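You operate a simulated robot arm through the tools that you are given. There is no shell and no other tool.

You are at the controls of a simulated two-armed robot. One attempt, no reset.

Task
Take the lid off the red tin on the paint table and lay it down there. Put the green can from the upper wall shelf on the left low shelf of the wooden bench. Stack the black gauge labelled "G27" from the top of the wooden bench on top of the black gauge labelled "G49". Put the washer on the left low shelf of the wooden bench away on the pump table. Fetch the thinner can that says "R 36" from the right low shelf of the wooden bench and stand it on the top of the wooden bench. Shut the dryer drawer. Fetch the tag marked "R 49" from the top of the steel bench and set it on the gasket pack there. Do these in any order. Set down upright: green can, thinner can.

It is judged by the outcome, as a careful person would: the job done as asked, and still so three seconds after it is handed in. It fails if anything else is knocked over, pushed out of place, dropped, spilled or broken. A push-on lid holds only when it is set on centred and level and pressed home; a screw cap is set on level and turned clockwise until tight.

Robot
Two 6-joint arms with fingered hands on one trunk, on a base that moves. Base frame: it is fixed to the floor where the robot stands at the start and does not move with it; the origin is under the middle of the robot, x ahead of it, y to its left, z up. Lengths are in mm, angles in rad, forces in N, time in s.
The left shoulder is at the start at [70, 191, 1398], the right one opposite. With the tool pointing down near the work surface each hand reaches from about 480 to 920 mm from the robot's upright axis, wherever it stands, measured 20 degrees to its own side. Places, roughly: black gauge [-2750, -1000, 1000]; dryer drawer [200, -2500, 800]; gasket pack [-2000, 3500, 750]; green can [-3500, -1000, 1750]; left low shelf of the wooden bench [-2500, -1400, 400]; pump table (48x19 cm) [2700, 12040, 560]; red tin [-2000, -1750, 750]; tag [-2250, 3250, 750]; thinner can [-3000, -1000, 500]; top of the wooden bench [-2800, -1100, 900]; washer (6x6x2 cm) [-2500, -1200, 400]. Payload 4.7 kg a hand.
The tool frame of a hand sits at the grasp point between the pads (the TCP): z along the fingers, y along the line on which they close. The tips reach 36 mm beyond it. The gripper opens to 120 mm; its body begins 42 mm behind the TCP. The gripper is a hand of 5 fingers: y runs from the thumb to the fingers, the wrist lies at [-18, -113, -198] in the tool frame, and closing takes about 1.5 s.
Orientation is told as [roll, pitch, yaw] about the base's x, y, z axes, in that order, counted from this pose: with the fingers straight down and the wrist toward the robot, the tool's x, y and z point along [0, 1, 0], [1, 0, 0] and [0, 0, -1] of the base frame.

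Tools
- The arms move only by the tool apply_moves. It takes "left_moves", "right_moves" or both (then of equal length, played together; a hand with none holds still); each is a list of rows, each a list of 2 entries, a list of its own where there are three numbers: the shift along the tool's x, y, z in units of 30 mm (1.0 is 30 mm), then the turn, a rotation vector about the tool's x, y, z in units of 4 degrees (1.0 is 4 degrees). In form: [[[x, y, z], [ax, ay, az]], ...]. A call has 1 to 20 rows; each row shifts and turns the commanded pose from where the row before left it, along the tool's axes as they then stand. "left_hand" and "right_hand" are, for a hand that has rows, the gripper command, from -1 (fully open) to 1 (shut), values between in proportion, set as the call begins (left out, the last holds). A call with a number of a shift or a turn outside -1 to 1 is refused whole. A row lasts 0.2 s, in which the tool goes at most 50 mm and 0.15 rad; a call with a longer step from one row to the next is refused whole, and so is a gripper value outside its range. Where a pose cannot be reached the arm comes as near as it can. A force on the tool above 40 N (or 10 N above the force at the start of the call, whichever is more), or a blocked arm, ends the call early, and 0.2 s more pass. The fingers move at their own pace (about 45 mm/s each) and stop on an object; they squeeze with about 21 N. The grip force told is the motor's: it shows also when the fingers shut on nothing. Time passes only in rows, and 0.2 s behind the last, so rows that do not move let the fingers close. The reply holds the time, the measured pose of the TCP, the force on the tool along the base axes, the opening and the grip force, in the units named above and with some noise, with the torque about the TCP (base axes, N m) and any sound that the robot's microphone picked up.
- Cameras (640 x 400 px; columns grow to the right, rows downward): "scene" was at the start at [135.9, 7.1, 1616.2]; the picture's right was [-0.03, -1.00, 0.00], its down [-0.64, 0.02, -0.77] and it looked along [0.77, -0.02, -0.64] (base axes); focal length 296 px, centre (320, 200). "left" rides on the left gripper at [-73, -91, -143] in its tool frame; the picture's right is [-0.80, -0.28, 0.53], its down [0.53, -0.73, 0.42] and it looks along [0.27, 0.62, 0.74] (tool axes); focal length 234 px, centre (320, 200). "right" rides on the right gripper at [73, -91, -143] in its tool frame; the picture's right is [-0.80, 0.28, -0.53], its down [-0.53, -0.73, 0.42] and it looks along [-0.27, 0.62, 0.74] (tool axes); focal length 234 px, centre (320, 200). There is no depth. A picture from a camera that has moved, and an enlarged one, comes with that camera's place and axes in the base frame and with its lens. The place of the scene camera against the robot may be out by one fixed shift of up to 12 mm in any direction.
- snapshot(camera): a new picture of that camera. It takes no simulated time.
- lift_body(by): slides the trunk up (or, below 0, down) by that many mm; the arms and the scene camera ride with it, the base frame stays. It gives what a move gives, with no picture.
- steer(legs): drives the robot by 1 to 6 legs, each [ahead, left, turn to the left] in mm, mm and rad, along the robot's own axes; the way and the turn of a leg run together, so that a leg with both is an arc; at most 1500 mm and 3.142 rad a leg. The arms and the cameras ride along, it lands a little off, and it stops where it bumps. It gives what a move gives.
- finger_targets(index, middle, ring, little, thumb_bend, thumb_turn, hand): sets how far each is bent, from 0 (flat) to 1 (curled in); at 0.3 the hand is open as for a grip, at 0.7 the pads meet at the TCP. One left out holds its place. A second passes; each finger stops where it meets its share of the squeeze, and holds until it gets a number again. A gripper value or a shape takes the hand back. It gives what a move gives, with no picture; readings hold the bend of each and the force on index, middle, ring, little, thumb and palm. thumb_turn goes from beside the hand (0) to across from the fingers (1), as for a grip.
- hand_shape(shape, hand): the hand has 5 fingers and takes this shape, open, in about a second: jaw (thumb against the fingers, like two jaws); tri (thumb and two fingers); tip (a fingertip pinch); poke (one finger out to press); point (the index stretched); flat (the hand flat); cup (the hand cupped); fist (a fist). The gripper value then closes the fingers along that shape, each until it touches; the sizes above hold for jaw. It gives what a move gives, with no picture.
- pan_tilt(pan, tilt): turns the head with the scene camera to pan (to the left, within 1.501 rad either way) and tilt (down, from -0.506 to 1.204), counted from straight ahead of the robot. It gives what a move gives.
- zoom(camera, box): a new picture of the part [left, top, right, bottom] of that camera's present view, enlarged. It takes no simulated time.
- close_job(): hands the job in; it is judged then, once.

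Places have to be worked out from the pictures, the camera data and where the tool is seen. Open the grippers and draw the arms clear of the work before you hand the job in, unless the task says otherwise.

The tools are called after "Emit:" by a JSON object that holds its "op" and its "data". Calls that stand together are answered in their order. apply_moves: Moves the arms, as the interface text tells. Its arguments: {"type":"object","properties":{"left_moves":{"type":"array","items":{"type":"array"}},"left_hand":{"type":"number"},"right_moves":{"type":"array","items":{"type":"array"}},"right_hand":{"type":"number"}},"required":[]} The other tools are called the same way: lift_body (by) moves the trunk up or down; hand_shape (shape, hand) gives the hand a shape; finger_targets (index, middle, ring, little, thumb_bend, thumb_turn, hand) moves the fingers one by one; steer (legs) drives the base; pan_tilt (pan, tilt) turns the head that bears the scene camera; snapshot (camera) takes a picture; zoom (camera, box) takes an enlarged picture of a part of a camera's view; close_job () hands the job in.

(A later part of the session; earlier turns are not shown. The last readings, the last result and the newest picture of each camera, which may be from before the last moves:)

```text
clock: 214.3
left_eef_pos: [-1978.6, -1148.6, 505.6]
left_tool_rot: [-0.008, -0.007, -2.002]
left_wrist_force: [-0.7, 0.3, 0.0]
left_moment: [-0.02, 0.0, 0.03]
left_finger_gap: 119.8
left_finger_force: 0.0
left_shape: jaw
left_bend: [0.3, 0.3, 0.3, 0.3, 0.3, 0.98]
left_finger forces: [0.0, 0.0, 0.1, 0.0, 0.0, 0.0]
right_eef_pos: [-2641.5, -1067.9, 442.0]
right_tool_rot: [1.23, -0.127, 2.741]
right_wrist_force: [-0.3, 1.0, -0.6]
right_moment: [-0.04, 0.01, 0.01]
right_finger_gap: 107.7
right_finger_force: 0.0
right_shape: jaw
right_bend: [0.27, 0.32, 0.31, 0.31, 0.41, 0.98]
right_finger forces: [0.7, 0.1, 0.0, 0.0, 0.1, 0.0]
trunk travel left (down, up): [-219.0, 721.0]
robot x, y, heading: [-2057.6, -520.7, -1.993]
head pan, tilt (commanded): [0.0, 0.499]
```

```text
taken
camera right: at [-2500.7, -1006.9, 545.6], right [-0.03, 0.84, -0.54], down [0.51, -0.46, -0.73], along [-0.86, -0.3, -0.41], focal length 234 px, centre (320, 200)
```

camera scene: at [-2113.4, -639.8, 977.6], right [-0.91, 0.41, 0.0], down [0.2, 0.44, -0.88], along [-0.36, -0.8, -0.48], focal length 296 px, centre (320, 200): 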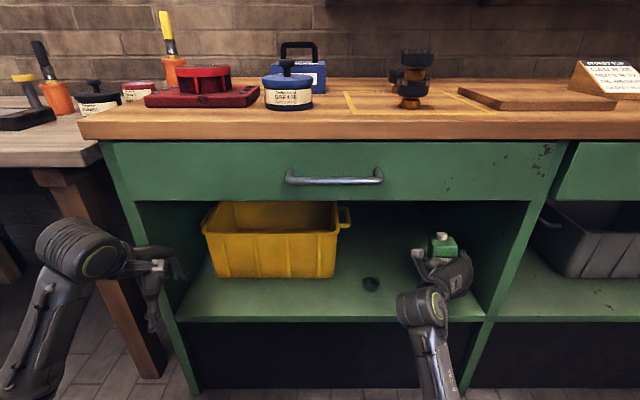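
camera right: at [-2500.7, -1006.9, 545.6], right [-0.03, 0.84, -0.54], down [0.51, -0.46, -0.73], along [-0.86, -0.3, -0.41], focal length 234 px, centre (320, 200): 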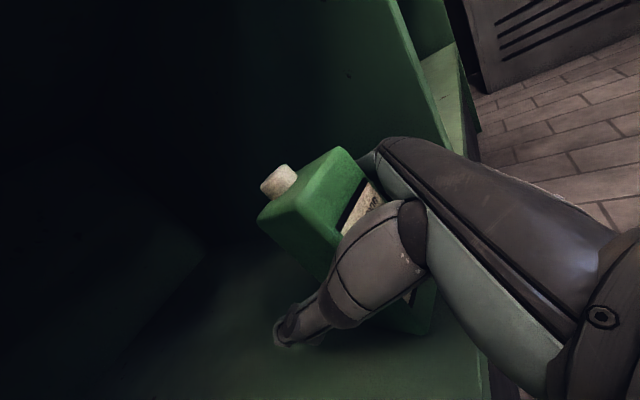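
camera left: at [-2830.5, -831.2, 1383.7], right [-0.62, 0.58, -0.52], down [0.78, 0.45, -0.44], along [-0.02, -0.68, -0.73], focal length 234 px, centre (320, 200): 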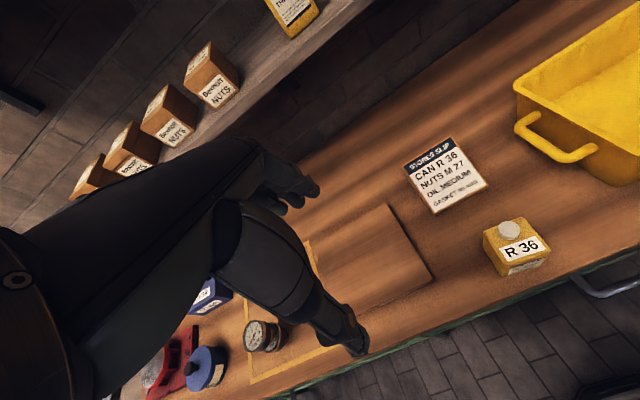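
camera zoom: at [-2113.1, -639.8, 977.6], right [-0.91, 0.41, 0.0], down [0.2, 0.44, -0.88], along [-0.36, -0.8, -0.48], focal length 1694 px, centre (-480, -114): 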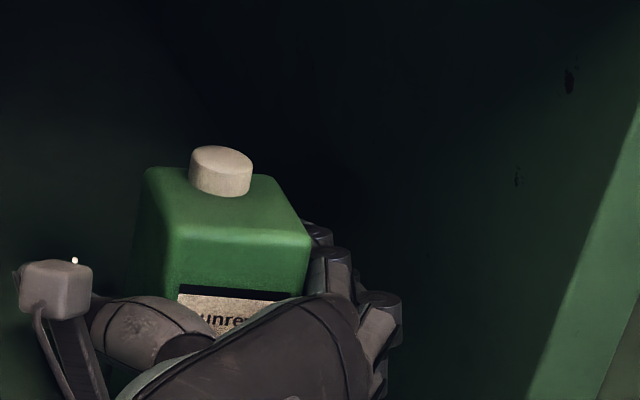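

On release the can settled upright (its edges now follow the true verticals); the index just grazes it. I shift the hand 10 mm right to clear the can, then withdraw straight back in world-level steps.

Emit:
{"op": "apply_moves", "data": {"right_moves": [[[-0.02, 0.17, 0], [0, 0, 0]], [[-0.02, 0.17, 0], [0, 0, 0]]]}}

Emit:
{"op": "zoom", "data": {"camera": "scene", "box": [420, 220, 500, 290]}}

```text
clock: 214.9
left_eef_pos: [-1979.2, -1148.7, 506.1]
left_tool_rot: [-0.008, -0.007, -2.002]
left_wrist_force: [0.6, -0.6, -0.5]
left_moment: [0.0, 0.0, 0.0]
left_finger_gap: 119.6
left_finger_force: 0.1
left_shape: jaw
left_bend: [0.3, 0.3, 0.3, 0.3, 0.3, 0.98]
left_finger forces: [0.1, 0.0, 0.1, 0.0, 0.0, 0.0]
right_eef_pos: [-2650.5, -1063.8, 442.0]
right_tool_rot: [1.234, -0.125, 2.742]
right_wrist_force: [1.5, -0.6, -0.6]
right_moment: [-0.03, 0.08, -0.05]
right_finger_gap: 108.1
right_finger_force: 0.1
right_shape: jaw
right_bend: [0.27, 0.32, 0.31, 0.31, 0.41, 0.98]
right_finger forces: [0.1, 0.0, 0.1, 0.0, 1.3, 0.1]
trunk travel left (down, up): [-219.0, 721.0]
robot x, y, heading: [-2059.0, -518.9, -1.996]
head pan, tilt (commanded): [0.0, 0.499]
```

```text
5.71 times, centred on (460, 255) of scene
camera zoom: at [-2113.0, -639.8, 977.6], right [-0.91, 0.41, 0.0], down [0.2, 0.44, -0.88], along [-0.36, -0.8, -0.48], focal length 1694 px, centre (-480, -114)
```

zoom: 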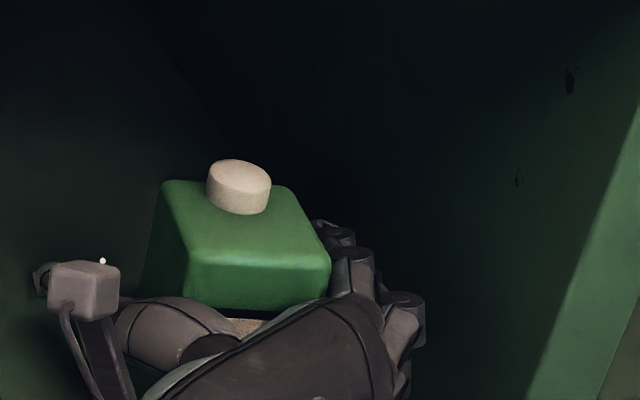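

The can moved along with the hand and is now leaning slightly; something in the hand still supports it. I look from the left hand's camera before doing anything else.

Emit:
{"op": "snapshot", "data": {"camera": "left"}}

Emit:
{"op": "zoom", "data": {"camera": "right", "box": [230, 140, 450, 360]}}

Emit:
{"op": "zoom", "data": {"camera": "scene", "box": [390, 200, 530, 340]}}

```text
taken
camera left: at [-2004.1, -1034.7, 649.6], right [-0.62, 0.59, -0.52], down [0.78, 0.44, -0.44], along [-0.03, -0.68, -0.73], focal length 234 px, centre (320, 200)
```

left: 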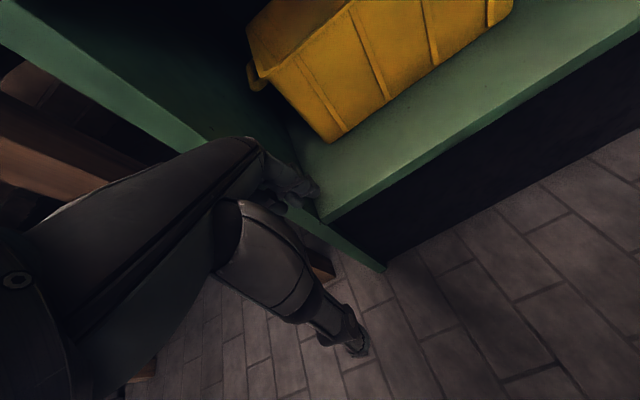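

```text
1.82 times, centred on (340, 250) of right
camera zoom: at [-2509.8, -1002.5, 545.5], right [-0.03, 0.84, -0.54], down [0.51, -0.46, -0.73], along [-0.86, -0.3, -0.41], focal length 426 px, centre (284, 109)
```

zoom: 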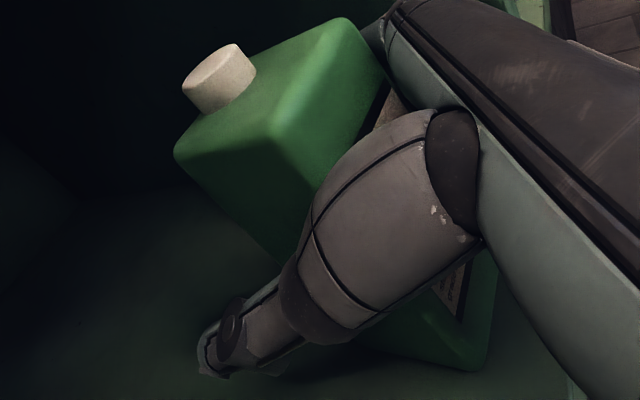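

```text
2.86 times, centred on (460, 270) of scene
camera zoom: at [-2113.0, -639.8, 977.6], right [-0.91, 0.41, 0.0], down [0.2, 0.44, -0.88], along [-0.36, -0.8, -0.48], focal length 847 px, centre (-80, 0)
```

zoom: 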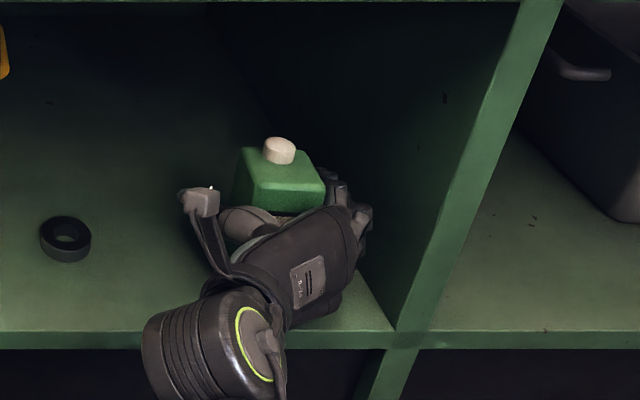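

By the right camera's verticals the can now stands upright within a few degrees (it rocked flat); the thumb base just touches its left face. I centre the hand again by 5 mm and look.

Emit:
{"op": "apply_moves", "data": {"right_moves": [[[0.02, -0.17, 0], [0, 0, 0]], [[0, 0, 0], [0, 0, 0]]], "right_hand": -1}}

Emit:
{"op": "zoom", "data": {"camera": "right", "box": [230, 140, 450, 360]}}

Emit:
{"op": "zoom", "data": {"camera": "scene", "box": [420, 220, 500, 290]}}

```text
clock: 215.6
left_eef_pos: [-1978.5, -1149.2, 505.9]
left_tool_rot: [-0.008, -0.008, -2.002]
left_wrist_force: [0.2, -0.3, 0.3]
left_moment: [-0.01, 0.03, 0.03]
left_finger_gap: 119.8
left_finger_force: 0.1
left_shape: jaw
left_bend: [0.3, 0.3, 0.3, 0.3, 0.3, 0.98]
left_finger forces: [0.1, 0.0, 0.0, 0.0, 0.0, 0.1]
right_eef_pos: [-2647.5, -1065.3, 441.1]
right_tool_rot: [1.232, -0.125, 2.743]
right_wrist_force: [-0.1, 0.7, -0.4]
right_moment: [-0.06, -0.02, -0.01]
right_finger_gap: 119.8
right_finger_force: 0.1
right_shape: jaw
right_bend: [0.3, 0.3, 0.3, 0.3, 0.3, 0.98]
right_finger forces: [1.3, 0.0, 0.0, 0.0, 0.0, 0.0]
trunk travel left (down, up): [-219.0, 721.0]
robot x, y, heading: [-2055.4, -520.6, -1.998]
head pan, tilt (commanded): [0.0, 0.499]
```

```text
1.82 times, centred on (340, 250) of right
camera zoom: at [-2505.7, -1004.8, 545.4], right [-0.03, 0.84, -0.54], down [0.51, -0.46, -0.73], along [-0.86, -0.3, -0.41], focal length 426 px, centre (284, 109)
```

zoom: 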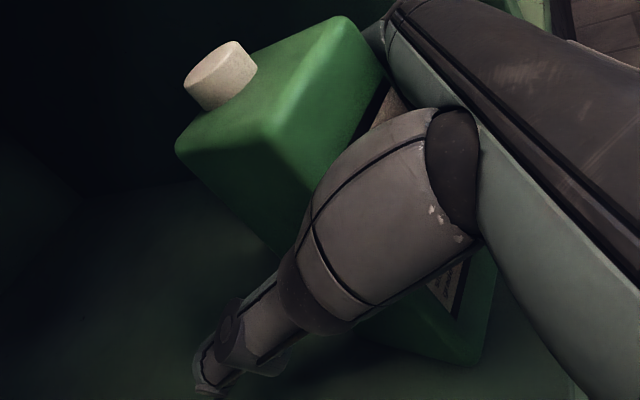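

```text
5.71 times, centred on (460, 255) of scene
camera zoom: at [-2113.2, -639.7, 977.6], right [-0.91, 0.41, 0.0], down [0.2, 0.44, -0.88], along [-0.36, -0.8, -0.48], focal length 1694 px, centre (-480, -114)
```

zoom: 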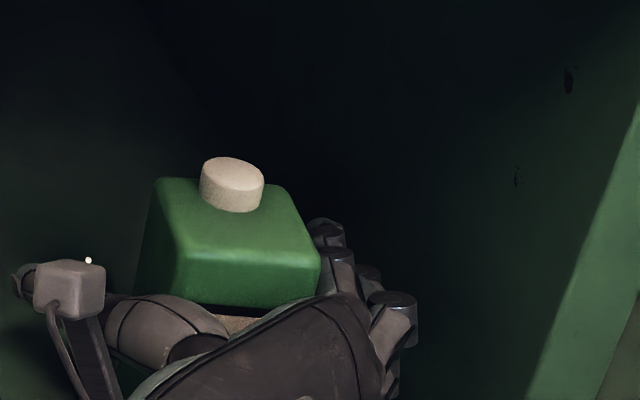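

The can slides with the hand either way, so it simply sits deep between thumb and finger bases and stands on the shelf. I withdraw straight back 20 mm and check that it stays.

Emit:
{"op": "apply_moves", "data": {"right_moves": [[[-0.11, -0.014, -0.31], [0, 0, 0]], [[-0.11, -0.014, -0.31], [0, 0, 0]]]}}

Emit:
{"op": "zoom", "data": {"camera": "right", "box": [230, 140, 450, 360]}}

Emit:
{"op": "zoom", "data": {"camera": "scene", "box": [420, 220, 500, 290]}}

```text
clock: 216.2
left_eef_pos: [-1979.0, -1149.2, 505.2]
left_tool_rot: [-0.008, -0.009, -2.0]
left_wrist_force: [-1.0, 0.6, -0.8]
left_moment: [0.02, 0.03, -0.01]
left_finger_gap: 120.0
left_finger_force: 0.1
left_shape: jaw
left_bend: [0.3, 0.3, 0.3, 0.3, 0.3, 0.98]
left_finger forces: [0.0, 0.0, 0.0, 0.1, 0.1, 0.0]
right_eef_pos: [-2637.3, -1047.3, 441.5]
right_tool_rot: [1.233, -0.125, 2.743]
right_wrist_force: [-0.4, -0.1, -0.1]
right_moment: [0.01, -0.02, -0.01]
right_finger_gap: 120.2
right_finger_force: 0.0
right_shape: jaw
right_bend: [0.3, 0.3, 0.3, 0.3, 0.3, 0.98]
right_finger forces: [0.0, 0.1, 0.1, 0.0, 0.0, 0.0]
trunk travel left (down, up): [-219.0, 721.0]
robot x, y, heading: [-2056.9, -520.2, -1.995]
head pan, tilt (commanded): [0.0, 0.499]
```

```text
1.82 times, centred on (340, 250) of right
camera zoom: at [-2496.4, -986.7, 544.7], right [-0.03, 0.84, -0.54], down [0.51, -0.46, -0.73], along [-0.86, -0.3, -0.41], focal length 426 px, centre (284, 109)
```

zoom: 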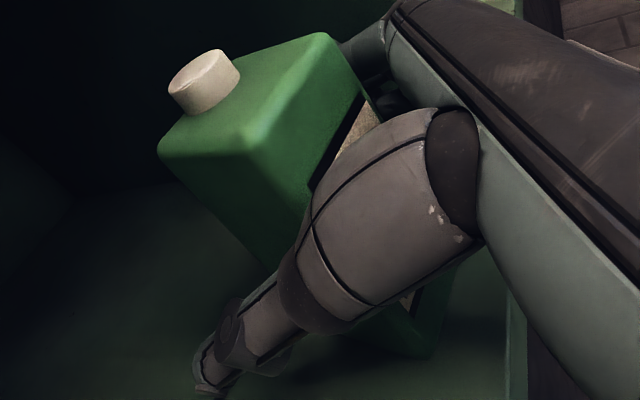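

```text
5.71 times, centred on (460, 255) of scene
camera zoom: at [-2113.1, -639.8, 977.6], right [-0.91, 0.41, 0.0], down [0.2, 0.44, -0.88], along [-0.36, -0.8, -0.48], focal length 1694 px, centre (-480, -114)
```

zoom: 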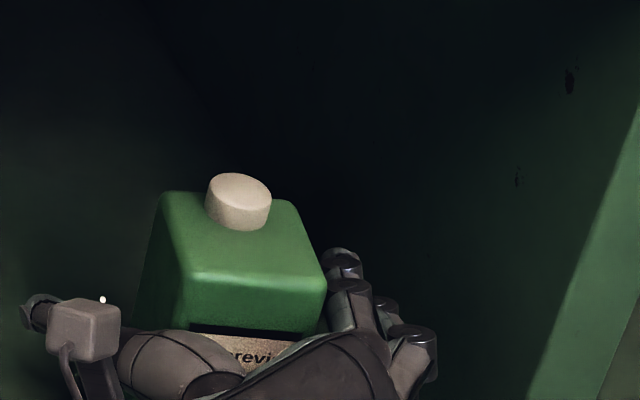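

All contact forces are now zero, so the can stands free. I continue withdrawing 25 mm and compare.

Emit:
{"op": "apply_moves", "data": {"right_moves": [[[-0.11, 0.04, -0.31], [0, 0, 0]], [[-0.14, 0, -0.39], [0, 0, 0]]]}}

Emit:
{"op": "zoom", "data": {"camera": "right", "box": [230, 140, 450, 360]}}

Emit:
{"op": "zoom", "data": {"camera": "scene", "box": [420, 220, 500, 290]}}

```text
clock: 216.8
left_eef_pos: [-1979.6, -1150.8, 505.6]
left_tool_rot: [-0.01, -0.008, -2.003]
left_wrist_force: [0.4, -0.6, -0.4]
left_moment: [0.01, -0.03, 0.04]
left_finger_gap: 120.2
left_finger_force: 0.1
left_shape: jaw
left_bend: [0.3, 0.3, 0.3, 0.3, 0.3, 0.98]
left_finger forces: [0.1, 0.0, 0.0, 0.0, 0.0, 0.0]
right_eef_pos: [-2630.8, -1026.2, 441.2]
right_tool_rot: [1.232, -0.126, 2.742]
right_wrist_force: [-1.0, 0.8, -0.1]
right_moment: [0.02, -0.01, 0.0]
right_finger_gap: 119.8
right_finger_force: 0.0
right_shape: jaw
right_bend: [0.3, 0.3, 0.3, 0.3, 0.3, 0.98]
right_finger forces: [0.0, 0.0, 0.0, 0.1, 0.0, 0.1]
trunk travel left (down, up): [-219.0, 721.0]
robot x, y, heading: [-2054.2, -520.4, -1.996]
head pan, tilt (commanded): [0.0, 0.499]
```

```text
1.82 times, centred on (340, 250) of right
camera zoom: at [-2489.6, -965.0, 545.0], right [-0.03, 0.84, -0.54], down [0.51, -0.46, -0.73], along [-0.86, -0.3, -0.41], focal length 426 px, centre (284, 109)
```

zoom: 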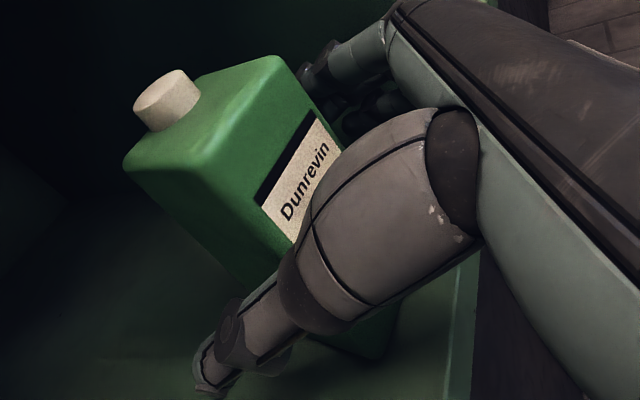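

```text
5.71 times, centred on (460, 255) of scene
camera zoom: at [-2113.1, -639.8, 977.6], right [-0.91, 0.41, 0.0], down [0.2, 0.44, -0.88], along [-0.36, -0.8, -0.48], focal length 1694 px, centre (-480, -114)
```

zoom: 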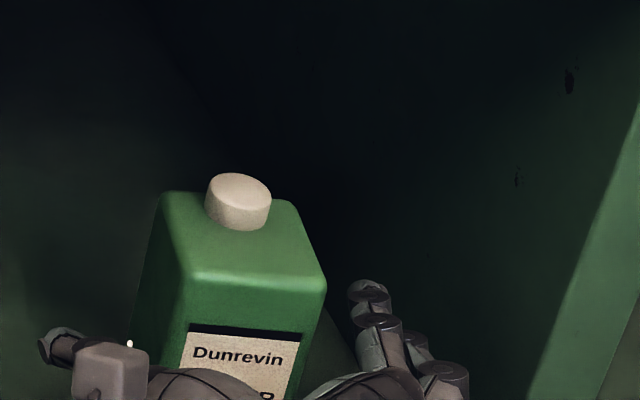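

The can stayed exactly where it was: it stands free. I withdraw the rest of the way and look at it fully.

Emit:
{"op": "apply_moves", "data": {"right_moves": [[[-0.27, -0.03, -0.75], [0, 0, 0]], [[-0.27, -0.03, -0.75], [0, 0, 0]], [[-0.27, -0.03, -0.75], [0, 0, 0]], [[-0.27, -0.03, -0.75], [0, 0, 0]]]}}

Emit:
{"op": "steer", "data": {"legs": [[-350, 0, 0]]}}

Emit:
{"op": "snapshot", "data": {"camera": "scene"}}

Emit:
{"op": "zoom", "data": {"camera": "scene", "box": [300, 160, 480, 290]}}

```text
clock: 217.8
left_eef_pos: [-1979.2, -1149.7, 505.8]
left_tool_rot: [-0.008, -0.007, -2.002]
left_wrist_force: [0.3, 0.3, -0.4]
left_moment: [0.0, 0.03, -0.01]
left_finger_gap: 119.8
left_finger_force: 0.0
left_shape: jaw
left_bend: [0.3, 0.3, 0.3, 0.3, 0.3, 0.98]
left_finger forces: [0.0, 0.1, 0.0, 0.1, 0.1, 0.0]
right_eef_pos: [-2599.7, -938.8, 452.2]
right_tool_rot: [1.246, -0.168, 2.744]
right_wrist_force: [0.5, 0.2, 0.1]
right_moment: [0.0, 0.0, 0.01]
right_finger_gap: 120.0
right_finger_force: 0.1
right_shape: jaw
right_bend: [0.3, 0.3, 0.3, 0.3, 0.3, 0.98]
right_finger forces: [0.0, 0.0, 0.0, 0.0, 0.0, 0.0]
trunk travel left (down, up): [-219.0, 721.0]
robot x, y, heading: [-2055.6, -520.2, -1.993]
head pan, tilt (commanded): [0.0, 0.499]
```

```text
clock: 220.0
left_eef_pos: [-1836.3, -835.5, 506.3]
left_tool_rot: [-0.008, -0.01, -1.999]
left_wrist_force: [-0.2, -0.1, 0.2]
left_moment: [-0.01, -0.02, 0.0]
left_finger_gap: 119.8
left_finger_force: 0.0
left_shape: jaw
left_bend: [0.3, 0.3, 0.3, 0.3, 0.3, 0.98]
left_finger forces: [0.0, 0.1, 0.0, 0.0, 0.0, 0.1]
right_eef_pos: [-2460.3, -623.6, 445.5]
right_tool_rot: [1.236, -0.165, 2.743]
right_wrist_force: [-0.2, 0.1, -0.1]
right_moment: [0.0, 0.0, -0.02]
right_finger_gap: 119.8
right_finger_force: 0.1
right_shape: jaw
right_bend: [0.3, 0.3, 0.3, 0.3, 0.3, 0.98]
right_finger forces: [0.0, 0.0, 0.0, 0.0, 0.0, 0.0]
trunk travel left (down, up): [-219.0, 721.0]
robot x, y, heading: [-1914.7, -207.1, -1.994]
head pan, tilt (commanded): [0.0, 0.499]
```

```text
taken
camera scene: at [-1971.6, -325.8, 977.6], right [-0.91, 0.41, 0.0], down [0.2, 0.44, -0.88], along [-0.36, -0.8, -0.48], focal length 296 px, centre (320, 200)
```

scene: 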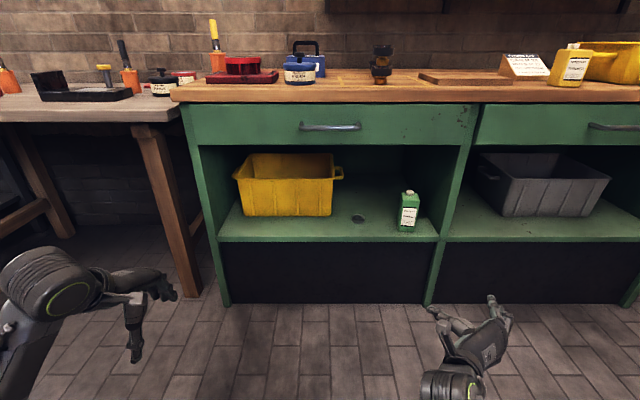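

```text
3.08 times, centred on (390, 225) of scene
camera zoom: at [-1971.6, -325.8, 977.6], right [-0.91, 0.41, 0.0], down [0.2, 0.44, -0.88], along [-0.36, -0.8, -0.48], focal length 912 px, centre (105, 123)
```

zoom: 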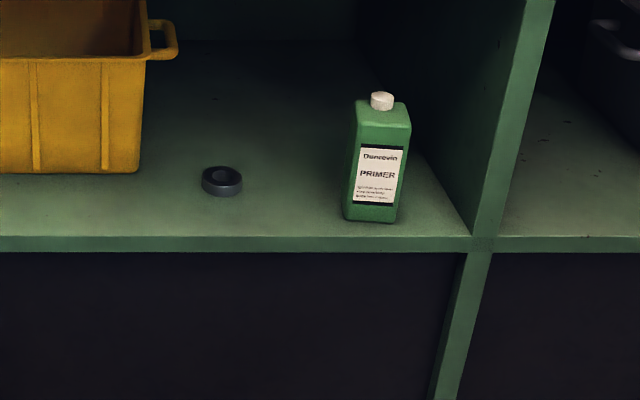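

The green can stands upright on the left low shelf. Now I return the right hand to its fingers-down pose (undoing the pitch and roll first), out here in the clear.

Emit:
{"op": "apply_moves", "data": {"right_moves": [[[0.5, 0, 0], [0, 0.7, 0.25]], [[0.5, 0, 0], [0, 0.7, 0.25]], [[0.5, 0, 0], [0, 0.7, 0.25]], [[0.5, 0, 0], [0, 0.7, 0.25]], [[0.5, 0, 0], [0, 0.7, 0.25]], [[0.5, 0, 0], [0, 0.7, 0.25]], [[0.5, 0, 0], [0, 0.7, 0.25]]]}}

Emit:
{"op": "apply_moves", "data": {"right_moves": [[[0, 0, 0], [1, -1, -1]], [[0, 0, 0], [1, -1, -1]], [[0, 0, 0], [1, -1, -1]], [[0, 0, 0], [1, -1, -1]], [[0, 0, 0], [1, -1, -1]], [[0, 0, 0], [1, -1, -1]], [[0, 0, 0], [1, -1, -1]], [[0, 0, 0], [1, -1, -1]], [[0, 0, 0], [1, -1, -1]], [[0, 0, 0], [1, -1, -1]], [[0, 0, 0], [1, -1, -1]], [[0, 0, 0], [1, -1, -1]], [[0, 0, 0], [1, -1, -1]], [[0, 0, 0], [1, -1, -1]], [[0, 0, 0], [1, -1, -1]], [[0, 0, 0], [1, -1, -1]], [[0, 0, 0], [1, -1, -1]], [[0, 0, 0], [0.32, -0.32, -0.32]]]}}

Emit:
{"op": "snapshot", "data": {"camera": "scene"}}

```text
clock: 221.6
left_eef_pos: [-1835.1, -836.3, 505.7]
left_tool_rot: [-0.009, -0.01, -1.999]
left_wrist_force: [0.2, 0.1, -0.3]
left_moment: [-0.02, 0.01, 0.0]
left_finger_gap: 120.0
left_finger_force: 0.0
left_shape: jaw
left_bend: [0.3, 0.3, 0.3, 0.3, 0.3, 0.98]
left_finger forces: [0.0, 0.1, 0.1, 0.0, 0.0, 0.0]
right_eef_pos: [-2457.6, -645.1, 546.8]
right_tool_rot: [1.578, -0.056, 2.723]
right_wrist_force: [-0.3, -0.5, -0.2]
right_moment: [-0.02, -0.01, 0.01]
right_finger_gap: 120.0
right_finger_force: 0.0
right_shape: jaw
right_bend: [0.3, 0.3, 0.3, 0.3, 0.3, 0.98]
right_finger forces: [0.0, 0.1, 0.1, 0.0, 0.1, 0.0]
trunk travel left (down, up): [-219.0, 721.0]
robot x, y, heading: [-1917.3, -205.9, -1.989]
head pan, tilt (commanded): [0.0, 0.499]
```

```text
clock: 225.4
left_eef_pos: [-1835.9, -835.4, 505.7]
left_tool_rot: [-0.009, -0.009, -1.999]
left_wrist_force: [0.2, -0.1, -0.5]
left_moment: [0.01, 0.01, 0.0]
left_finger_gap: 119.7
left_finger_force: 0.1
left_shape: jaw
left_bend: [0.3, 0.3, 0.3, 0.3, 0.3, 0.98]
left_finger forces: [0.2, 0.0, 0.1, 0.0, 0.0, 0.0]
right_eef_pos: [-2470.3, -649.0, 537.4]
right_tool_rot: [-0.045, -0.013, -1.985]
right_wrist_force: [-0.1, -0.1, 0.4]
right_moment: [-0.01, 0.01, 0.01]
right_finger_gap: 120.1
right_finger_force: 0.0
right_shape: jaw
right_bend: [0.3, 0.3, 0.3, 0.3, 0.3, 0.98]
right_finger forces: [0.0, 0.0, 0.0, 0.1, 0.0, 0.1]
right hand out of reach, approached as far as the arm can: row 17, 18
trunk travel left (down, up): [-219.0, 721.0]
robot x, y, heading: [-1914.4, -204.8, -1.989]
head pan, tilt (commanded): [0.0, 0.499]
```

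```text
taken
camera scene: at [-1971.7, -325.9, 977.6], right [-0.91, 0.41, 0.0], down [0.2, 0.44, -0.88], along [-0.36, -0.8, -0.48], focal length 296 px, centre (320, 200)
```

scene: 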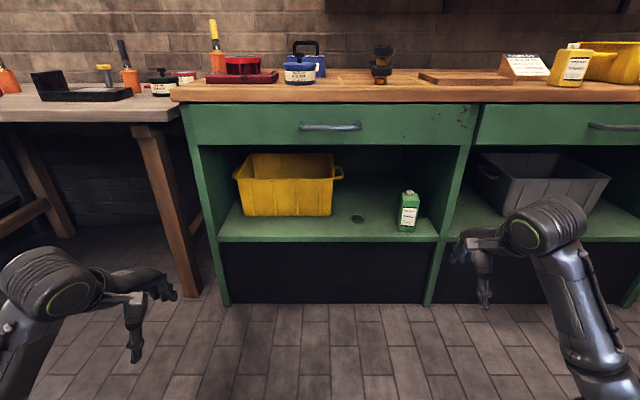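

Right hand is back to fingers-down. I lower the trunk 60 mm and drive so the left hand comes before the washer on the left low shelf.

Emit:
{"op": "apply_moves", "data": {"right_moves": [[[0, 0, 0], [0.1, 0.32, 0]], [[0, 0, 0], [0.09, 0.32, 0]]]}}

Emit:
{"op": "lift_body", "data": {"by": -60}}

Emit:
{"op": "steer", "data": {"legs": [[0, -473, 0.003], [260, 0, 0]]}}

Emit:
{"op": "snapshot", "data": {"camera": "scene"}}

Emit:
{"op": "snapshot", "data": {"camera": "left"}}

```text
clock: 226.0
left_eef_pos: [-1837.0, -835.8, 506.2]
left_tool_rot: [-0.007, -0.008, -1.997]
left_wrist_force: [0.1, -0.3, -0.9]
left_moment: [-0.01, 0.01, -0.01]
left_finger_gap: 119.7
left_finger_force: 0.1
left_shape: jaw
left_bend: [0.3, 0.3, 0.3, 0.3, 0.3, 0.98]
left_finger forces: [0.1, 0.0, 0.1, 0.0, 0.0, 0.0]
right_eef_pos: [-2469.8, -647.9, 537.6]
right_tool_rot: [0.0, 0.004, -1.987]
right_wrist_force: [-0.3, -0.4, -0.6]
right_moment: [-0.03, 0.01, 0.03]
right_finger_gap: 119.6
right_finger_force: 0.0
right_shape: jaw
right_bend: [0.3, 0.3, 0.3, 0.3, 0.3, 0.98]
right_finger forces: [0.1, 0.1, 0.0, 0.0, 0.0, 0.1]
trunk travel left (down, up): [-219.0, 721.0]
robot x, y, heading: [-1913.7, -207.1, -1.991]
head pan, tilt (commanded): [0.0, 0.499]
```

```text
clock: 227.0
left_eef_pos: [-1835.6, -835.1, 446.1]
left_tool_rot: [-0.009, -0.013, -1.999]
left_wrist_force: [-0.1, -0.7, 0.6]
left_moment: [0.0, -0.01, 0.05]
left_finger_gap: 119.6
left_finger_force: 0.1
left_shape: jaw
left_bend: [0.3, 0.3, 0.3, 0.3, 0.3, 0.98]
left_finger forces: [0.1, 0.1, 0.1, 0.1, 0.0, 0.0]
right_eef_pos: [-2470.9, -648.6, 476.6]
right_tool_rot: [-0.003, 0.003, -1.989]
right_wrist_force: [0.4, 0.3, 0.7]
right_moment: [-0.01, 0.04, 0.0]
right_finger_gap: 119.5
right_finger_force: 0.1
right_shape: jaw
right_bend: [0.3, 0.3, 0.3, 0.3, 0.3, 0.98]
right_finger forces: [0.0, 0.0, 0.1, 0.0, 0.0, 0.0]
trunk travel left (down, up): [-159.0, 781.0]
robot x, y, heading: [-1913.3, -204.2, -1.993]
head pan, tilt (commanded): [0.0, 0.499]
```

```text
clock: 231.2
left_eef_pos: [-2374.3, -876.9, 446.0]
left_tool_rot: [-0.01, -0.009, -2.003]
left_wrist_force: [-0.7, -1.3, 0.0]
left_moment: [0.02, 0.0, 0.01]
left_finger_gap: 119.6
left_finger_force: 0.2
left_shape: jaw
left_bend: [0.3, 0.3, 0.3, 0.3, 0.3, 0.98]
left_finger forces: [0.1, 0.0, 0.1, 0.0, 0.0, 0.0]
right_eef_pos: [-3007.3, -688.8, 476.9]
right_tool_rot: [-0.003, 0.004, -1.994]
right_wrist_force: [-0.3, 0.1, -0.2]
right_moment: [-0.01, 0.01, 0.0]
right_finger_gap: 120.2
right_finger_force: 0.1
right_shape: jaw
right_bend: [0.3, 0.3, 0.3, 0.3, 0.3, 0.98]
right_finger forces: [0.1, 0.1, 0.0, 0.0, 0.0, 0.0]
trunk travel left (down, up): [-159.0, 781.0]
robot x, y, heading: [-2449.8, -247.3, -1.997]
head pan, tilt (commanded): [0.0, 0.499]
```

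```text
taken
camera scene: at [-2507.3, -367.9, 917.6], right [-0.91, 0.41, 0.0], down [0.2, 0.44, -0.88], along [-0.36, -0.8, -0.48], focal length 296 px, centre (320, 200)
```

scene: 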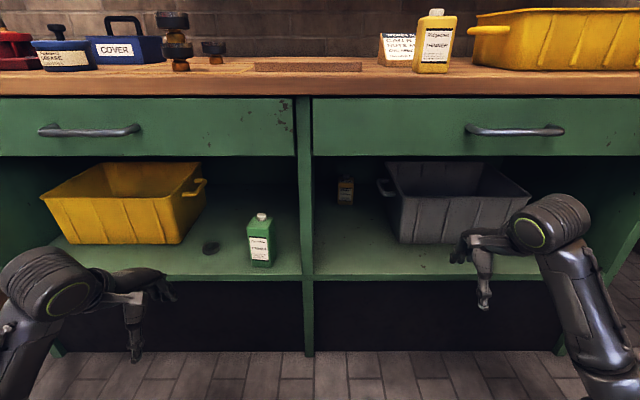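

```text
taken
camera left: at [-2399.2, -763.0, 589.6], right [-0.62, 0.59, -0.52], down [0.78, 0.44, -0.44], along [-0.03, -0.68, -0.73], focal length 234 px, centre (320, 200)
```

left: 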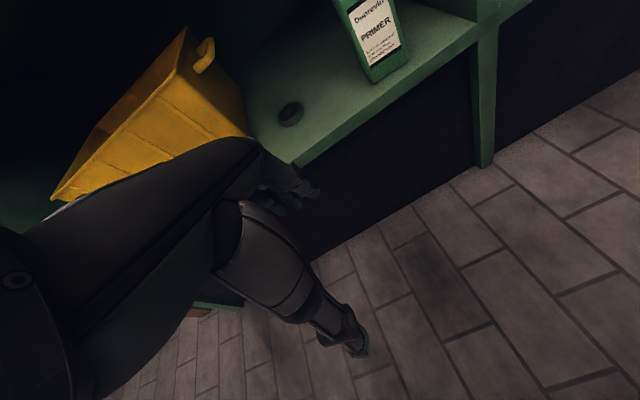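

Left camera puts the washer near [-2499, -1137], 289 mm ahead and 9 mm right of the left TCP. I drive 110 mm in and extend the left arm 130 mm, then look again.

Emit:
{"op": "steer", "data": {"legs": [[110, 0, 0.008]]}}

Emit:
{"op": "apply_moves", "data": {"left_moves": [[[-0.1, 0.7, 0], [0, 0, 0]], [[-0.1, 0.9, 0], [0, 0, 0]], [[-0.1, 0.9, 0], [0, 0, 0]], [[0, 0.9, 0], [0, 0, 0]], [[0, 0.9, 0], [0, 0, 0]]]}}

Emit:
{"op": "snapshot", "data": {"camera": "left"}}

Emit:
{"op": "snapshot", "data": {"camera": "scene"}}

```text
clock: 232.4
left_eef_pos: [-2412.4, -977.5, 445.3]
left_tool_rot: [-0.008, -0.009, -1.994]
left_wrist_force: [0.2, 0.2, -1.6]
left_moment: [0.0, -0.03, 0.0]
left_finger_gap: 119.4
left_finger_force: 0.1
left_shape: jaw
left_bend: [0.3, 0.3, 0.3, 0.3, 0.3, 0.98]
left_finger forces: [0.0, 0.0, 0.0, 0.0, 0.0, 0.0]
right_eef_pos: [-3047.9, -794.0, 477.3]
right_tool_rot: [-0.002, 0.004, -1.983]
right_wrist_force: [-0.3, -0.1, 0.4]
right_moment: [0.04, 0.0, 0.0]
right_finger_gap: 120.0
right_finger_force: 0.1
right_shape: jaw
right_bend: [0.3, 0.3, 0.3, 0.3, 0.3, 0.98]
right_finger forces: [0.0, 0.1, 0.1, 0.0, 0.1, 0.0]
trunk travel left (down, up): [-159.0, 781.0]
robot x, y, heading: [-2497.1, -350.4, -1.982]
head pan, tilt (commanded): [0.0, 0.499]
```

```text
clock: 233.6
left_eef_pos: [-2473.9, -1093.2, 446.6]
left_tool_rot: [-0.008, -0.01, -1.992]
left_wrist_force: [-0.3, 0.8, -0.2]
left_moment: [-0.05, 0.02, 0.0]
left_finger_gap: 119.9
left_finger_force: 0.0
left_shape: jaw
left_bend: [0.3, 0.3, 0.3, 0.3, 0.3, 0.98]
left_finger forces: [0.1, 0.0, 0.0, 0.0, 0.0, 0.0]
right_eef_pos: [-3046.7, -793.6, 476.0]
right_tool_rot: [-0.001, 0.004, -1.982]
right_wrist_force: [0.9, -0.3, 0.4]
right_moment: [0.04, -0.02, 0.01]
right_finger_gap: 119.7
right_finger_force: 0.0
right_shape: jaw
right_bend: [0.3, 0.3, 0.3, 0.3, 0.3, 0.98]
right_finger forces: [0.1, 0.0, 0.1, 0.0, 0.0, 0.1]
trunk travel left (down, up): [-159.0, 781.0]
robot x, y, heading: [-2494.4, -350.5, -1.985]
head pan, tilt (commanded): [0.0, 0.499]
```

```text
taken
camera left: at [-2500.2, -977.7, 590.7], right [-0.62, 0.58, -0.52], down [0.78, 0.45, -0.44], along [-0.02, -0.68, -0.73], focal length 234 px, centre (320, 200)
```

left: 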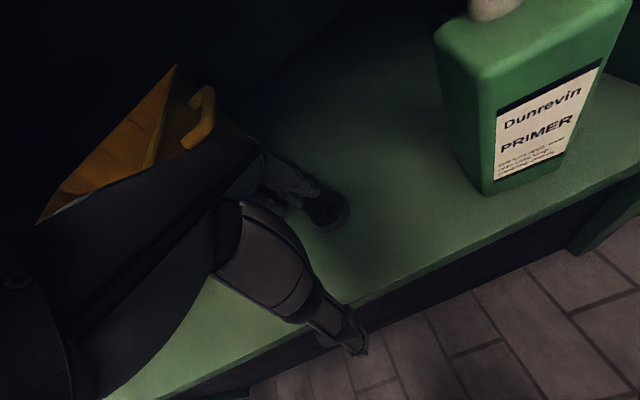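

```text
taken
camera scene: at [-2550.9, -468.7, 917.6], right [-0.91, 0.4, 0.0], down [0.19, 0.44, -0.88], along [-0.35, -0.8, -0.48], focal length 296 px, centre (320, 200)
```

scene: 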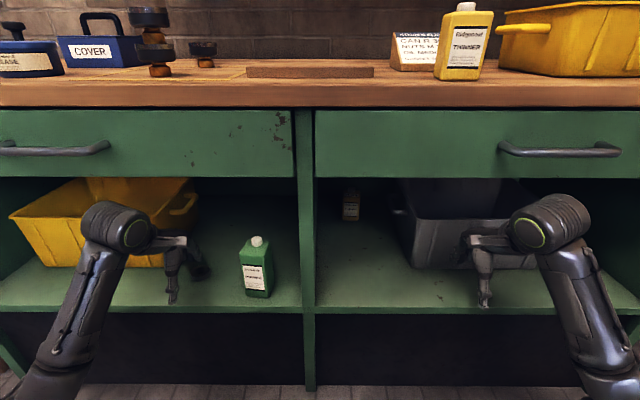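

I zoom in on the left camera view to see the washer relative to the fingers.

Emit:
{"op": "zoom", "data": {"camera": "left", "box": [240, 140, 400, 280]}}

Emit:
{"op": "zoom", "data": {"camera": "scene", "box": [120, 200, 260, 320]}}

```text
2.86 times, centred on (320, 210) of left
camera zoom: at [-2500.2, -977.7, 590.7], right [-0.62, 0.58, -0.52], down [0.78, 0.45, -0.44], along [-0.02, -0.68, -0.73], focal length 669 px, centre (320, 171)
```

zoom: 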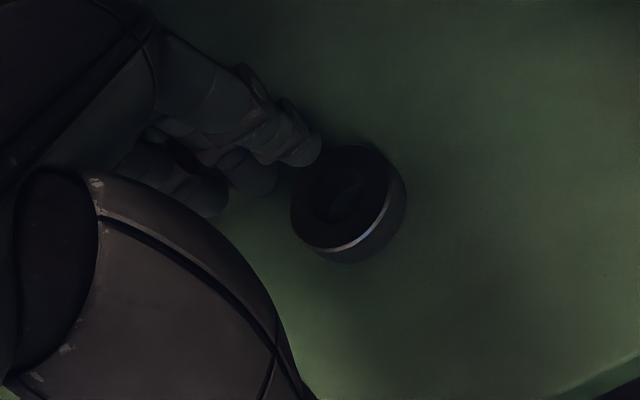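

```text
3.33 times, centred on (190, 260) of scene
camera zoom: at [-2550.9, -468.7, 917.6], right [-0.91, 0.4, 0.0], down [0.19, 0.44, -0.88], along [-0.35, -0.8, -0.48], focal length 988 px, centre (753, 0)
```

zoom: 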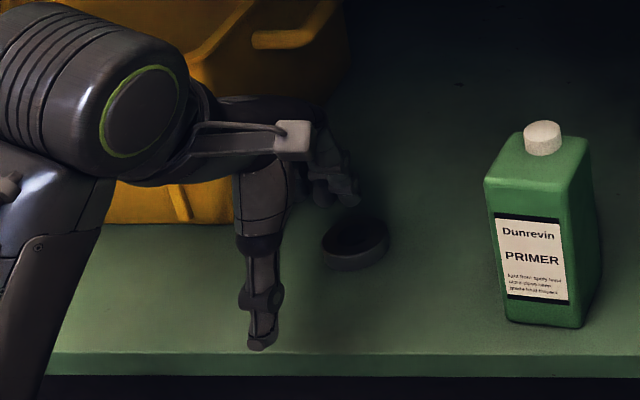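

The washer's centre is 59 mm ahead and 6 mm right of the TCP. I move over it and lower to about z 420.

Emit:
{"op": "apply_moves", "data": {"left_moves": [[[-0.1, 0.7, 0], [0, 0, 0]], [[-0.1, 0.7, 0], [0, 0, 0]], [[0, 0.57, 0], [0, 0, 0]], [[0, 0, 0.45], [0, 0, 0]], [[0, 0, 0.45], [0, 0, 0]]]}}

Emit:
{"op": "zoom", "data": {"camera": "left", "box": [220, 140, 420, 360]}}

Emit:
{"op": "zoom", "data": {"camera": "scene", "box": [120, 200, 260, 320]}}

```text
clock: 234.8
left_eef_pos: [-2502.2, -1144.3, 419.4]
left_tool_rot: [-0.008, -0.01, -1.994]
left_wrist_force: [0.3, -0.1, 0.3]
left_moment: [0.0, 0.05, -0.03]
left_finger_gap: 119.8
left_finger_force: 0.1
left_shape: jaw
left_bend: [0.3, 0.3, 0.3, 0.3, 0.3, 0.98]
left_finger forces: [0.0, 0.0, 0.0, 0.0, 0.0, 0.2]
right_eef_pos: [-3047.6, -792.0, 477.8]
right_tool_rot: [-0.002, 0.004, -1.982]
right_wrist_force: [-0.2, 0.0, 0.6]
right_moment: [-0.01, 0.01, 0.02]
right_finger_gap: 119.8
right_finger_force: 0.0
right_shape: jaw
right_bend: [0.3, 0.3, 0.3, 0.3, 0.3, 0.98]
right_finger forces: [0.0, 0.0, 0.0, 0.0, 0.0, 0.1]
trunk travel left (down, up): [-159.0, 781.0]
robot x, y, heading: [-2494.4, -349.0, -1.985]
head pan, tilt (commanded): [0.0, 0.499]
```

```text
1.82 times, centred on (320, 250) of left
camera zoom: at [-2530.3, -1028.4, 563.7], right [-0.62, 0.58, -0.52], down [0.78, 0.45, -0.44], along [-0.02, -0.68, -0.73], focal length 426 px, centre (320, 109)
```

zoom: 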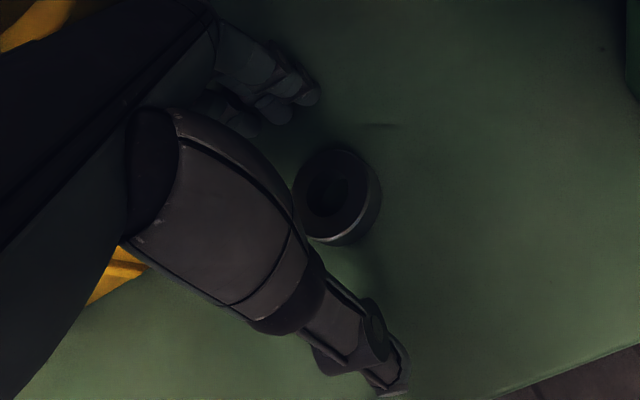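

```text
3.33 times, centred on (190, 260) of scene
camera zoom: at [-2551.0, -468.7, 917.6], right [-0.91, 0.4, 0.0], down [0.19, 0.44, -0.88], along [-0.35, -0.8, -0.48], focal length 988 px, centre (753, 0)
```

zoom: 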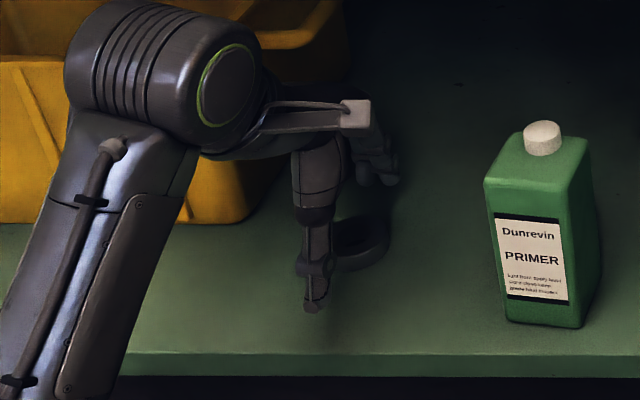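

Washer is about 6 mm further ahead. I correct and lower to about z 409, feeling for the shelf.

Emit:
{"op": "apply_moves", "data": {"left_moves": [[[-0.02, 0.2, 0.1], [0, 0, 0]], [[0, 0, 0.12], [0, 0, 0]], [[0, 0, 0.1], [0, 0, 0]]]}}

Emit:
{"op": "zoom", "data": {"camera": "left", "box": [220, 140, 420, 360]}}

```text
clock: 235.6
left_eef_pos: [-2508.0, -1147.5, 411.1]
left_tool_rot: [-0.009, -0.009, -1.993]
left_wrist_force: [-0.4, -1.1, -0.5]
left_moment: [0.02, -0.01, -0.01]
left_finger_gap: 119.7
left_finger_force: 0.0
left_shape: jaw
left_bend: [0.3, 0.3, 0.3, 0.3, 0.3, 0.98]
left_finger forces: [0.0, 0.0, 0.0, 0.0, 0.1, 0.0]
right_eef_pos: [-3047.8, -794.1, 477.4]
right_tool_rot: [-0.002, 0.003, -1.981]
right_wrist_force: [0.5, 0.2, 1.0]
right_moment: [0.01, 0.03, 0.01]
right_finger_gap: 119.9
right_finger_force: 0.1
right_shape: jaw
right_bend: [0.3, 0.3, 0.3, 0.3, 0.3, 0.98]
right_finger forces: [0.0, 0.0, 0.1, 0.1, 0.1, 0.0]
trunk travel left (down, up): [-159.0, 781.0]
robot x, y, heading: [-2491.6, -348.1, -1.985]
head pan, tilt (commanded): [0.0, 0.499]
```

```text
1.82 times, centred on (320, 250) of left
camera zoom: at [-2533.4, -1033.4, 554.4], right [-0.62, 0.58, -0.52], down [0.78, 0.45, -0.44], along [-0.02, -0.68, -0.73], focal length 426 px, centre (320, 109)
```

zoom: 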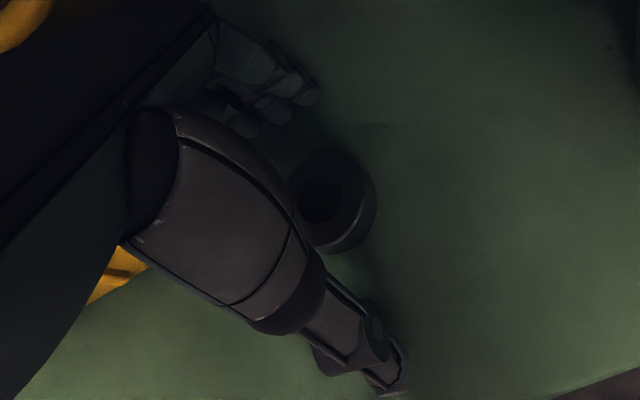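

Centred now. I lower 3 mm more and close the hand on the washer.

Emit:
{"op": "apply_moves", "data": {"left_moves": [[[0, 0, 0.1], [0, 0, 0]], [[0, 0, 0], [0, 0, 0]]]}}

Emit:
{"op": "apply_moves", "data": {"left_moves": [[[0, 0, 0], [0, 0, 0]], [[0, 0, 0], [0, 0, 0]], [[0, 0, 0], [0, 0, 0]], [[0, 0, 0], [0, 0, 0]], [[0, 0, 0], [0, 0, 0]], [[0, 0, 0], [0, 0, 0]], [[0, 0, 0], [0, 0, 0]], [[0, 0, 0], [0, 0, 0]]], "left_hand": 1}}

Emit:
{"op": "zoom", "data": {"camera": "left", "box": [220, 140, 420, 360]}}

Emit:
{"op": "zoom", "data": {"camera": "scene", "box": [120, 200, 260, 320]}}

```text
clock: 236.2
left_eef_pos: [-2507.3, -1147.2, 408.3]
left_tool_rot: [-0.008, -0.009, -1.993]
left_wrist_force: [0.2, -0.5, -0.3]
left_moment: [0.0, -0.03, 0.01]
left_finger_gap: 119.6
left_finger_force: 0.1
left_shape: jaw
left_bend: [0.3, 0.3, 0.3, 0.3, 0.3, 0.98]
left_finger forces: [0.1, 0.1, 0.0, 0.0, 0.0, 0.0]
right_eef_pos: [-3048.9, -792.9, 476.5]
right_tool_rot: [0.0, 0.005, -1.982]
right_wrist_force: [0.7, 0.1, -0.2]
right_moment: [-0.04, -0.04, -0.02]
right_finger_gap: 120.0
right_finger_force: 0.1
right_shape: jaw
right_bend: [0.3, 0.3, 0.3, 0.3, 0.3, 0.98]
right_finger forces: [0.0, 0.0, 0.0, 0.0, 0.0, 0.1]
trunk travel left (down, up): [-159.0, 781.0]
robot x, y, heading: [-2495.1, -347.9, -1.984]
head pan, tilt (commanded): [0.0, 0.499]
```

```text
clock: 238.0
left_eef_pos: [-2507.5, -1148.1, 410.7]
left_tool_rot: [-0.009, -0.011, -1.994]
left_wrist_force: [-1.6, 2.2, 10.5]
left_moment: [-0.02, 0.08, 0.03]
left_finger_gap: 30.3
left_finger_force: 20.7
left_shape: jaw
left_bend: [0.74, 0.47, 0.54, 0.49, 0.76, 1.0]
left_finger forces: [9.7, 7.1, 0.1, 0.1, 22.1, 0.0]
right_eef_pos: [-3048.3, -792.2, 477.4]
right_tool_rot: [-0.002, 0.003, -1.984]
right_wrist_force: [0.3, 0.7, -0.7]
right_moment: [-0.02, 0.02, 0.0]
right_finger_gap: 120.0
right_finger_force: 0.1
right_shape: jaw
right_bend: [0.3, 0.3, 0.3, 0.3, 0.3, 0.98]
right_finger forces: [0.0, 0.0, 0.0, 0.0, 0.0, 0.0]
trunk travel left (down, up): [-159.0, 781.0]
robot x, y, heading: [-2492.9, -351.4, -1.987]
head pan, tilt (commanded): [0.0, 0.499]
```

```text
1.82 times, centred on (320, 250) of left
camera zoom: at [-2533.7, -1032.4, 553.3], right [-0.62, 0.58, -0.52], down [0.78, 0.45, -0.44], along [-0.02, -0.68, -0.73], focal length 426 px, centre (320, 109)
```

zoom: 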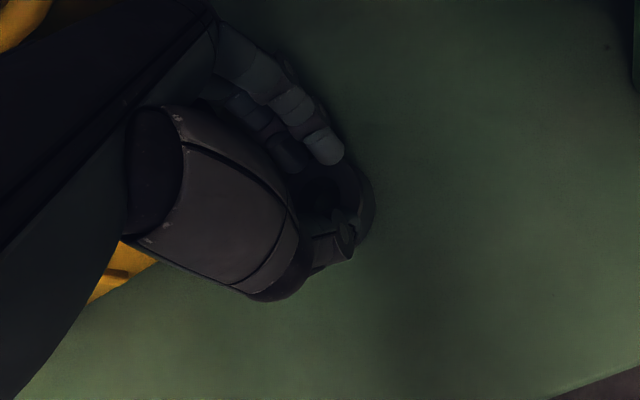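

```text
3.33 times, centred on (190, 260) of scene
camera zoom: at [-2551.0, -467.6, 917.9], right [-0.91, 0.4, 0.0], down [0.19, 0.44, -0.88], along [-0.35, -0.8, -0.48], focal length 988 px, centre (753, 0)
```

zoom: 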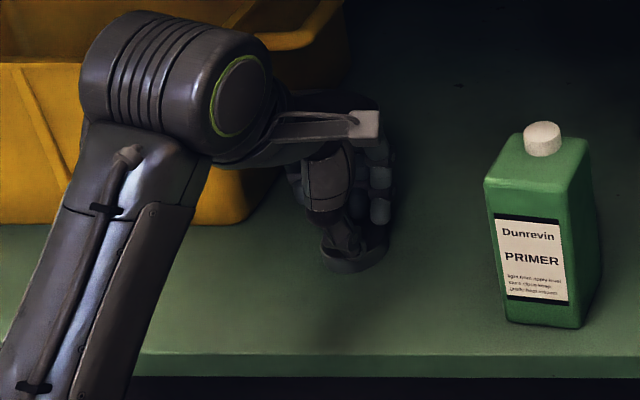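

The fingers closed over the top of the washer (gap 30 mm, 10 N downward), so they were too high. I open, raise slightly, and check where the washer is.

Emit:
{"op": "apply_moves", "data": {"left_moves": [[[0, 0, 0], [0, 0, 0]], [[0, 0, 0], [0, 0, 0]], [[0, 0, 0], [0, 0, 0]], [[0, 0, 0], [0, 0, 0]], [[0, 0, 0], [0, 0, 0]], [[0, 0, 0], [0, 0, 0]], [[0, 0, 0], [0, 0, 0]]], "left_hand": -1}}

Emit:
{"op": "zoom", "data": {"camera": "left", "box": [220, 140, 420, 360]}}

Emit:
{"op": "zoom", "data": {"camera": "scene", "box": [120, 200, 260, 320]}}

```text
clock: 239.6
left_eef_pos: [-2507.3, -1147.4, 407.6]
left_tool_rot: [-0.009, -0.008, -1.991]
left_wrist_force: [-0.3, 0.7, -0.1]
left_moment: [-0.01, -0.02, -0.01]
left_finger_gap: 119.5
left_finger_force: 0.0
left_shape: jaw
left_bend: [0.3, 0.3, 0.3, 0.3, 0.3, 0.98]
left_finger forces: [0.1, 0.1, 0.1, 0.1, 0.0, 0.0]
right_eef_pos: [-3048.7, -794.1, 477.8]
right_tool_rot: [-0.003, 0.006, -1.982]
right_wrist_force: [0.1, 0.0, -0.5]
right_moment: [-0.01, -0.01, -0.01]
right_finger_gap: 119.8
right_finger_force: 0.1
right_shape: jaw
right_bend: [0.3, 0.3, 0.3, 0.3, 0.3, 0.98]
right_finger forces: [0.0, 0.0, 0.0, 0.0, 0.1, 0.0]
trunk travel left (down, up): [-159.0, 781.0]
robot x, y, heading: [-2496.8, -345.7, -1.991]
head pan, tilt (commanded): [0.0, 0.499]
```

```text
1.82 times, centred on (320, 250) of left
camera zoom: at [-2533.5, -1033.0, 551.6], right [-0.62, 0.58, -0.52], down [0.78, 0.45, -0.44], along [-0.02, -0.68, -0.73], focal length 426 px, centre (320, 109)
```

zoom: 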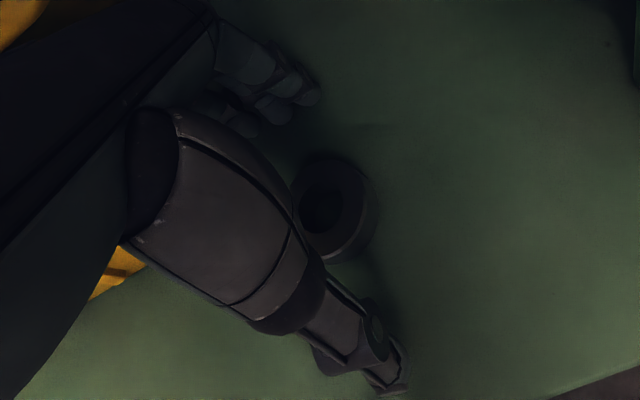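

```text
3.33 times, centred on (190, 260) of scene
camera zoom: at [-2551.0, -468.7, 917.6], right [-0.91, 0.4, 0.0], down [0.19, 0.44, -0.88], along [-0.35, -0.8, -0.48], focal length 988 px, centre (753, 0)
```

zoom: 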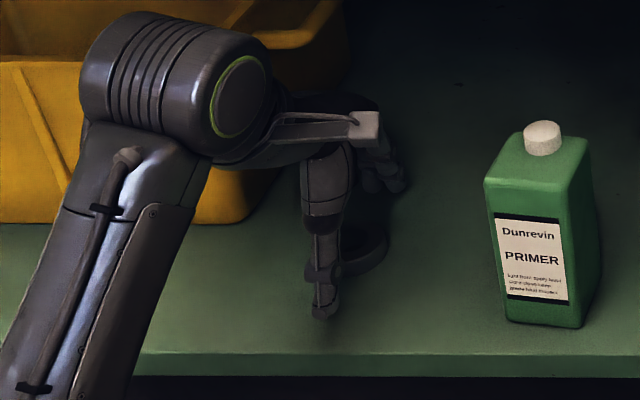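

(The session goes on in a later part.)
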